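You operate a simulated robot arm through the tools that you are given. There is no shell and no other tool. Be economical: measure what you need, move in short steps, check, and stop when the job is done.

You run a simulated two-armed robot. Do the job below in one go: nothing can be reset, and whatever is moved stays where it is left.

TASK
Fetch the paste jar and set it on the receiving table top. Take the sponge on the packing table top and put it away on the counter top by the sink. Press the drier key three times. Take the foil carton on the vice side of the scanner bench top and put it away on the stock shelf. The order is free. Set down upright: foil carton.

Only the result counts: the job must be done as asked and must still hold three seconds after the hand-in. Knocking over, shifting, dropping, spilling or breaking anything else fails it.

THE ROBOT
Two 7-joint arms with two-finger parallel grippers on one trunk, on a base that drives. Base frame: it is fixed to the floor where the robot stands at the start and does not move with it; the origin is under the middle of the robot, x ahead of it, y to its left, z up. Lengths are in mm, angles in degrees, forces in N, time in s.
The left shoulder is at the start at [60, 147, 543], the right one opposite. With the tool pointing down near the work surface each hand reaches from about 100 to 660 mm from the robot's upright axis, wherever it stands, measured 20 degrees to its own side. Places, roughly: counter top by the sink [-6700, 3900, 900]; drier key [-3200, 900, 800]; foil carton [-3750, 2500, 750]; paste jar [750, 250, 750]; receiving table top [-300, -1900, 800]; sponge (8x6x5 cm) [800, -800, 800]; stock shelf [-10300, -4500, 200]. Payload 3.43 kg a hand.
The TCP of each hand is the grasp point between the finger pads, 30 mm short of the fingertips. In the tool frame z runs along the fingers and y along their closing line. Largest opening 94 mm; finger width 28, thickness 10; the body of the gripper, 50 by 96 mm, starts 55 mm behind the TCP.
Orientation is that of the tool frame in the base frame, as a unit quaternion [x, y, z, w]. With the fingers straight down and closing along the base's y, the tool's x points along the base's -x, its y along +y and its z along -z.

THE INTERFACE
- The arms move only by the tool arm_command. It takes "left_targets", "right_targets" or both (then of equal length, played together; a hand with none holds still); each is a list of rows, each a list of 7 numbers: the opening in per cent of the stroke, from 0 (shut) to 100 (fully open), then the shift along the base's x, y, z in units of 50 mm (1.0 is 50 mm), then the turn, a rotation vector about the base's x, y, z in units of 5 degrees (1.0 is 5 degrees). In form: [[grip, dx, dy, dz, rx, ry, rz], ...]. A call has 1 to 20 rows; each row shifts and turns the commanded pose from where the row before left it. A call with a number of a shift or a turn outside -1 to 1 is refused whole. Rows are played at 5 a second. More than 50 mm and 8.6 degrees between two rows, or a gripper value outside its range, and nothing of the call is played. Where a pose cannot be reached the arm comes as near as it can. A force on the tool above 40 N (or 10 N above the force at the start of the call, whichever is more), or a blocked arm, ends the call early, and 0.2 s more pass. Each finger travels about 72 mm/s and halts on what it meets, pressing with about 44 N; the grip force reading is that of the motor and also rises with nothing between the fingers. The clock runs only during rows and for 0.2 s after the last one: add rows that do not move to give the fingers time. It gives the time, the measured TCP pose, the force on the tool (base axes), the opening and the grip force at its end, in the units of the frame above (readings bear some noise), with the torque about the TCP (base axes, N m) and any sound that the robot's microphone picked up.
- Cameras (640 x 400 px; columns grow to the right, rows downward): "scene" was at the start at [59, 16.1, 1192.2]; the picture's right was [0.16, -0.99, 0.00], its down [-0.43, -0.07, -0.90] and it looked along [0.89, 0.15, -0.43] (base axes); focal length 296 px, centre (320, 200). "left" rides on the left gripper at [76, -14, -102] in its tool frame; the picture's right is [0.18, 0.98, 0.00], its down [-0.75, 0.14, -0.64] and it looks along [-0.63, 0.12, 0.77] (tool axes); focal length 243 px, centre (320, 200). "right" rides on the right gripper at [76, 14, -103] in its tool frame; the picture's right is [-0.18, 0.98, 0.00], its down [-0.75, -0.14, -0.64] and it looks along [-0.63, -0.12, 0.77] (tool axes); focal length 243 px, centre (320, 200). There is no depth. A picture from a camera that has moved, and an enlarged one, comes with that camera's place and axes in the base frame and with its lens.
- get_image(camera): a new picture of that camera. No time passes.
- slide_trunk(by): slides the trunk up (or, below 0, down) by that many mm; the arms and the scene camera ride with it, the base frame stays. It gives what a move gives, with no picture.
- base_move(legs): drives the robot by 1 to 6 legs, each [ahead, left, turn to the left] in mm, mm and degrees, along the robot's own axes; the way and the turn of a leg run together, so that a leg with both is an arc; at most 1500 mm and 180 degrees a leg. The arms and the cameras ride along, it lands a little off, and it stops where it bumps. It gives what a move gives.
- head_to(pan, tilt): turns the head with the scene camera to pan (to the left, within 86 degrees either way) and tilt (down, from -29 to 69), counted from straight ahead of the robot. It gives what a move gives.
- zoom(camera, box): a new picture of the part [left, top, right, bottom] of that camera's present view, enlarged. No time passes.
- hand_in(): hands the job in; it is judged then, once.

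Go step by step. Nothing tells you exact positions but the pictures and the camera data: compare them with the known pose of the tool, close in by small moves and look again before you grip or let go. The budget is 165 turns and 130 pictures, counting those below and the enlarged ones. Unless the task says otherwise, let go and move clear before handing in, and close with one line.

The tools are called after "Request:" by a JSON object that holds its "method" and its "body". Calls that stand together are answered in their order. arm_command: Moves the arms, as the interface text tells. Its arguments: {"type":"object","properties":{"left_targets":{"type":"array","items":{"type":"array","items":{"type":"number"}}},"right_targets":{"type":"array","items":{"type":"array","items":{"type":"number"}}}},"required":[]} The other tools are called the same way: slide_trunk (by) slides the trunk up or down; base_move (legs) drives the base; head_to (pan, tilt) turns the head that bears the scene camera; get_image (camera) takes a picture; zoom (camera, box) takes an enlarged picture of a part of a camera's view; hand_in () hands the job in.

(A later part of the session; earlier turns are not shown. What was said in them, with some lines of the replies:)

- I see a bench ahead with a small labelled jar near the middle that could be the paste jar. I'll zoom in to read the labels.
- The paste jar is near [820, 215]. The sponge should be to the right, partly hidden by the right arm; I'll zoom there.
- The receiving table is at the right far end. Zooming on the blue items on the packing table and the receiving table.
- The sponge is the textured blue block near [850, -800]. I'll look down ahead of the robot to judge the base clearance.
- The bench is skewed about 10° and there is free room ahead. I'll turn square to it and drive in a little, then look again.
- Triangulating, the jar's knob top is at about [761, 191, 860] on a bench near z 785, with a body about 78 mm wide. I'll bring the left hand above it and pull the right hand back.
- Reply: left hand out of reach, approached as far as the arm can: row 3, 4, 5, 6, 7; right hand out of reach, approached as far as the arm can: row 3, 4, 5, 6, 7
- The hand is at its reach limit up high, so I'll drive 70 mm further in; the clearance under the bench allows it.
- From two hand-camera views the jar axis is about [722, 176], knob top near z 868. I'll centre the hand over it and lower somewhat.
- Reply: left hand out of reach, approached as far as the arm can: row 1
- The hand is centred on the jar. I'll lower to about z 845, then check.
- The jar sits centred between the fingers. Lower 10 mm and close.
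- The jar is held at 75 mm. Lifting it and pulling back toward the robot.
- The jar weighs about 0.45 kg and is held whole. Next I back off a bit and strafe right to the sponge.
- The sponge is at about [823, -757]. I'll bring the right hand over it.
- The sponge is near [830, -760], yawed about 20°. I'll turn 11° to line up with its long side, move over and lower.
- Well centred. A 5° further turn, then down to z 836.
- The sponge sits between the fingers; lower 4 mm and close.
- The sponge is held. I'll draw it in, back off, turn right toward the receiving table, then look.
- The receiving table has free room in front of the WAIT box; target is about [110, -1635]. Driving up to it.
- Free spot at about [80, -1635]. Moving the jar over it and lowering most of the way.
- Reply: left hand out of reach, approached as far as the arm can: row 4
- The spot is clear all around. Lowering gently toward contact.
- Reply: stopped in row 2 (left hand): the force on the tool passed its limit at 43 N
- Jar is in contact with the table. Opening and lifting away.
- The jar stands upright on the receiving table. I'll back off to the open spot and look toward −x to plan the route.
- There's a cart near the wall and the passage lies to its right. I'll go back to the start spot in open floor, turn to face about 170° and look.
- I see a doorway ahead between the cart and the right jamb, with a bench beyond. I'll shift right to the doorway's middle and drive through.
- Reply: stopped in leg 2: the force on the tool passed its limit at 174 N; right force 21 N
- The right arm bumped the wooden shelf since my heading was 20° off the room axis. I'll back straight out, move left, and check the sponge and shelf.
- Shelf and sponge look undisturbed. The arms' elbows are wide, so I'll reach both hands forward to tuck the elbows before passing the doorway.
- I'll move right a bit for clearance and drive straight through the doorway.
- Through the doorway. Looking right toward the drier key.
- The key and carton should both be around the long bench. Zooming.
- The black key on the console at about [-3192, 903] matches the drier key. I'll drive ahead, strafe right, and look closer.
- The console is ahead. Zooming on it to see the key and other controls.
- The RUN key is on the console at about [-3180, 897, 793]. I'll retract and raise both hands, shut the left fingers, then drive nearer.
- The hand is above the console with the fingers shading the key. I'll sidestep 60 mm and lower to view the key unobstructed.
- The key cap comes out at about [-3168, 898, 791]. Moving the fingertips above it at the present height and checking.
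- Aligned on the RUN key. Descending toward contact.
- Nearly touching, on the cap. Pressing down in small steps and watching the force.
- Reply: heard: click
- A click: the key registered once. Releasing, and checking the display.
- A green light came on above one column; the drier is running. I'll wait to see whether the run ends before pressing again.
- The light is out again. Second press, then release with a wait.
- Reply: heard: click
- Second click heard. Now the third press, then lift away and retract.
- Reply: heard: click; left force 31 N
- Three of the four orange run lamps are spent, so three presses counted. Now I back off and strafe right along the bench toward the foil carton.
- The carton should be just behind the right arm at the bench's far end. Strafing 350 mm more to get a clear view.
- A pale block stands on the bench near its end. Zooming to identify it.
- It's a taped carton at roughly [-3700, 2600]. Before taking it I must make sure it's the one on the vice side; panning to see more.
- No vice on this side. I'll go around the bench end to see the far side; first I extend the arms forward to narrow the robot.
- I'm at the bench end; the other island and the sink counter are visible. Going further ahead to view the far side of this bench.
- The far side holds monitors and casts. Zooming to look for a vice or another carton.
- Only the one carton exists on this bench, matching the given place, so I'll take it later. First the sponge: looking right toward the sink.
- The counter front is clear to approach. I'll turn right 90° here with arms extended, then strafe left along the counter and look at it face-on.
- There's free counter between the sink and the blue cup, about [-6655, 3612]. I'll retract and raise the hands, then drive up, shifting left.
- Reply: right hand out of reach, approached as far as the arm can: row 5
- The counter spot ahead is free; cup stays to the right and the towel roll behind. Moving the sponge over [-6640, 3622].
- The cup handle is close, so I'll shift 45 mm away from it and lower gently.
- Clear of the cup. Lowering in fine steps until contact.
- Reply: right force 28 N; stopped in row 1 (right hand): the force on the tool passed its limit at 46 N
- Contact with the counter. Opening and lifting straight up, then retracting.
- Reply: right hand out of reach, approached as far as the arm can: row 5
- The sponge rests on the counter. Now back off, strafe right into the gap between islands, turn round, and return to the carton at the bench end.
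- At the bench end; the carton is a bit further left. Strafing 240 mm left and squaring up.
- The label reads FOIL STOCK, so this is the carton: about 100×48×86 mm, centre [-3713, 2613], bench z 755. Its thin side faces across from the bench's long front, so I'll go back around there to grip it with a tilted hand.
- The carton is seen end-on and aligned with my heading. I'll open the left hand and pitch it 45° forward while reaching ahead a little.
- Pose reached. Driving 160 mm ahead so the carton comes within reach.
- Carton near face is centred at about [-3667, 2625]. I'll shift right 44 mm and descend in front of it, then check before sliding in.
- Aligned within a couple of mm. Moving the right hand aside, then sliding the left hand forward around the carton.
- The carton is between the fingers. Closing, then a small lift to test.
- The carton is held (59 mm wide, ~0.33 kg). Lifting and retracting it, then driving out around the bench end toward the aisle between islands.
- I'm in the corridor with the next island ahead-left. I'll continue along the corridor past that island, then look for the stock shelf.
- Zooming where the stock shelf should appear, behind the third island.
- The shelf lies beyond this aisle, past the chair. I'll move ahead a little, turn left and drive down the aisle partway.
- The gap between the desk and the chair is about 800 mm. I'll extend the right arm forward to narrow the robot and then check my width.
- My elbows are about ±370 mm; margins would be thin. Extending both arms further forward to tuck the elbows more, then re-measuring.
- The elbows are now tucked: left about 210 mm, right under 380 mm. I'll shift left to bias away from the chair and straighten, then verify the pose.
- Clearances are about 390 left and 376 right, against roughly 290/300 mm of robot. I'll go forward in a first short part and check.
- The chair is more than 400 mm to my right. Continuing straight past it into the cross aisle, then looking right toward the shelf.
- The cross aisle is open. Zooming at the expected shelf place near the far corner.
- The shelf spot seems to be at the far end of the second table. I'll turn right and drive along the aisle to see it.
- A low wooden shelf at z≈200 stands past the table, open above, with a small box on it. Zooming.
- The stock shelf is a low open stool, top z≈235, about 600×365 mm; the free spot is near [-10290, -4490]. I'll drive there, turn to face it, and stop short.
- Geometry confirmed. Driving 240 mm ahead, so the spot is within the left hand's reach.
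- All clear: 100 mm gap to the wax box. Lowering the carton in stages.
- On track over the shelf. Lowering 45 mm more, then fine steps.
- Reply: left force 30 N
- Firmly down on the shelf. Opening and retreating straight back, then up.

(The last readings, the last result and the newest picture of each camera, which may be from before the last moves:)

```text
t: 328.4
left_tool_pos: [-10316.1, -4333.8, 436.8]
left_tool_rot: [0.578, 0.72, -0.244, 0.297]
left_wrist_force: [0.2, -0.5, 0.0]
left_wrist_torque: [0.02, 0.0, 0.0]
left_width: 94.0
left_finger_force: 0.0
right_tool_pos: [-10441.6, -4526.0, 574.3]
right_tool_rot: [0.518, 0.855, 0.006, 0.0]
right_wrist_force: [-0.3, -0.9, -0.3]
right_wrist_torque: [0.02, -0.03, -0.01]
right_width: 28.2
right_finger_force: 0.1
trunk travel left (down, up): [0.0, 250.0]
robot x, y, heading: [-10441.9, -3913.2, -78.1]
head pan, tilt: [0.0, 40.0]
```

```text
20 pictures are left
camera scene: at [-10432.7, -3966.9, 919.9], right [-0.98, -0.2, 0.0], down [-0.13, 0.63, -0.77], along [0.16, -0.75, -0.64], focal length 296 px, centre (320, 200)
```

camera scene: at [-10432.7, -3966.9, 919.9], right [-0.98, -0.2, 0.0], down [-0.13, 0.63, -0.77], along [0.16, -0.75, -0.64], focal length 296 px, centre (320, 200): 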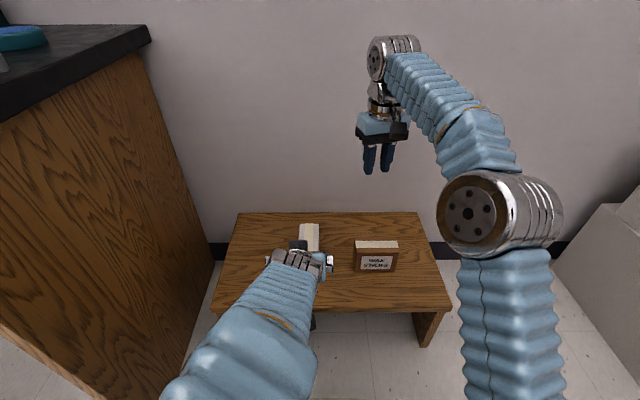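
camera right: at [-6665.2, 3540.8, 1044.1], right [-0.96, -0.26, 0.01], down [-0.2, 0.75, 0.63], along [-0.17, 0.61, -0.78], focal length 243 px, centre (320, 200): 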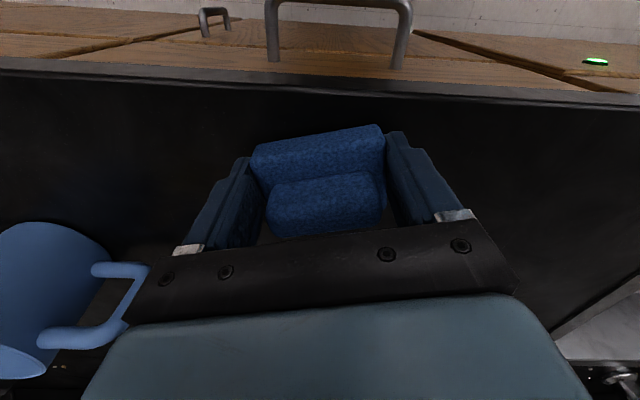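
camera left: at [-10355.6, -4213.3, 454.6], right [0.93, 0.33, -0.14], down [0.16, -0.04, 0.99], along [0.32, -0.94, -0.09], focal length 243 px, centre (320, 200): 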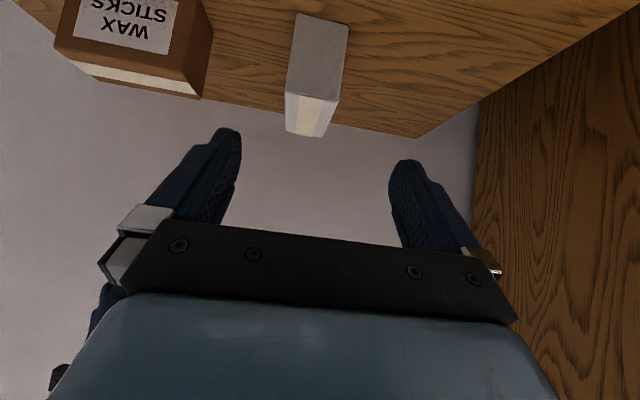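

The carton stands upright on the shelf, clear of the wax box, and the hands are free. Backing off slightly and handing in.

Request:
{"method": "base_move", "body": {"legs": [[-200, 0, 0]]}}

Request:
{"method": "get_image", "body": {"camera": "scene"}}

```text
t: 330.0
left_tool_pos: [-10357.5, -4139.3, 436.6]
left_tool_rot: [0.579, 0.718, -0.246, 0.297]
left_wrist_force: [-0.7, -0.2, 0.3]
left_wrist_torque: [0.0, 0.0, 0.0]
left_width: 94.0
left_finger_force: 0.0
right_tool_pos: [-10482.9, -4329.5, 575.2]
right_tool_rot: [0.519, 0.855, 0.006, 0.0]
right_wrist_force: [0.7, -0.3, 0.2]
right_wrist_torque: [0.0, 0.0, 0.02]
right_width: 28.0
right_finger_force: 0.0
trunk travel left (down, up): [0.0, 250.0]
robot x, y, heading: [-10483.2, -3718.9, -78.2]
head pan, tilt: [0.0, 40.0]
```

```text
19 pictures are left
camera scene: at [-10473.5, -3771.6, 919.9], right [-0.98, -0.2, 0.0], down [-0.13, 0.63, -0.77], along [0.16, -0.75, -0.64], focal length 296 px, centre (320, 200)
```

scene: 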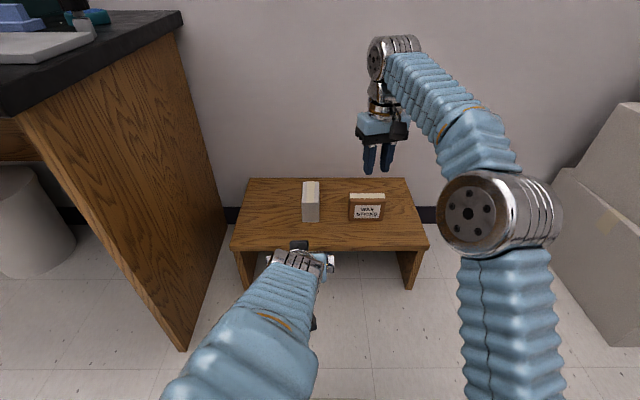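

The carton is upright on the stock shelf and everything asked is done, so I hand in.

Request:
{"method": "hand_in", "body": {}}

```text
The job is handed in.
```

I've handed the job in: the paste jar is on the receiving table, the sponge is on the counter by the sink, the drier key got three presses (three clicks), and the foil carton stands upright on the stock shelf. On the way, the right arm hit the wooden shelf by the first doorway at 174 N; nothing looked moved in the one picture I took afterwards. I never saw a vice: I took the only foil carton I found on the scanner bench, which was close to the place you gave.
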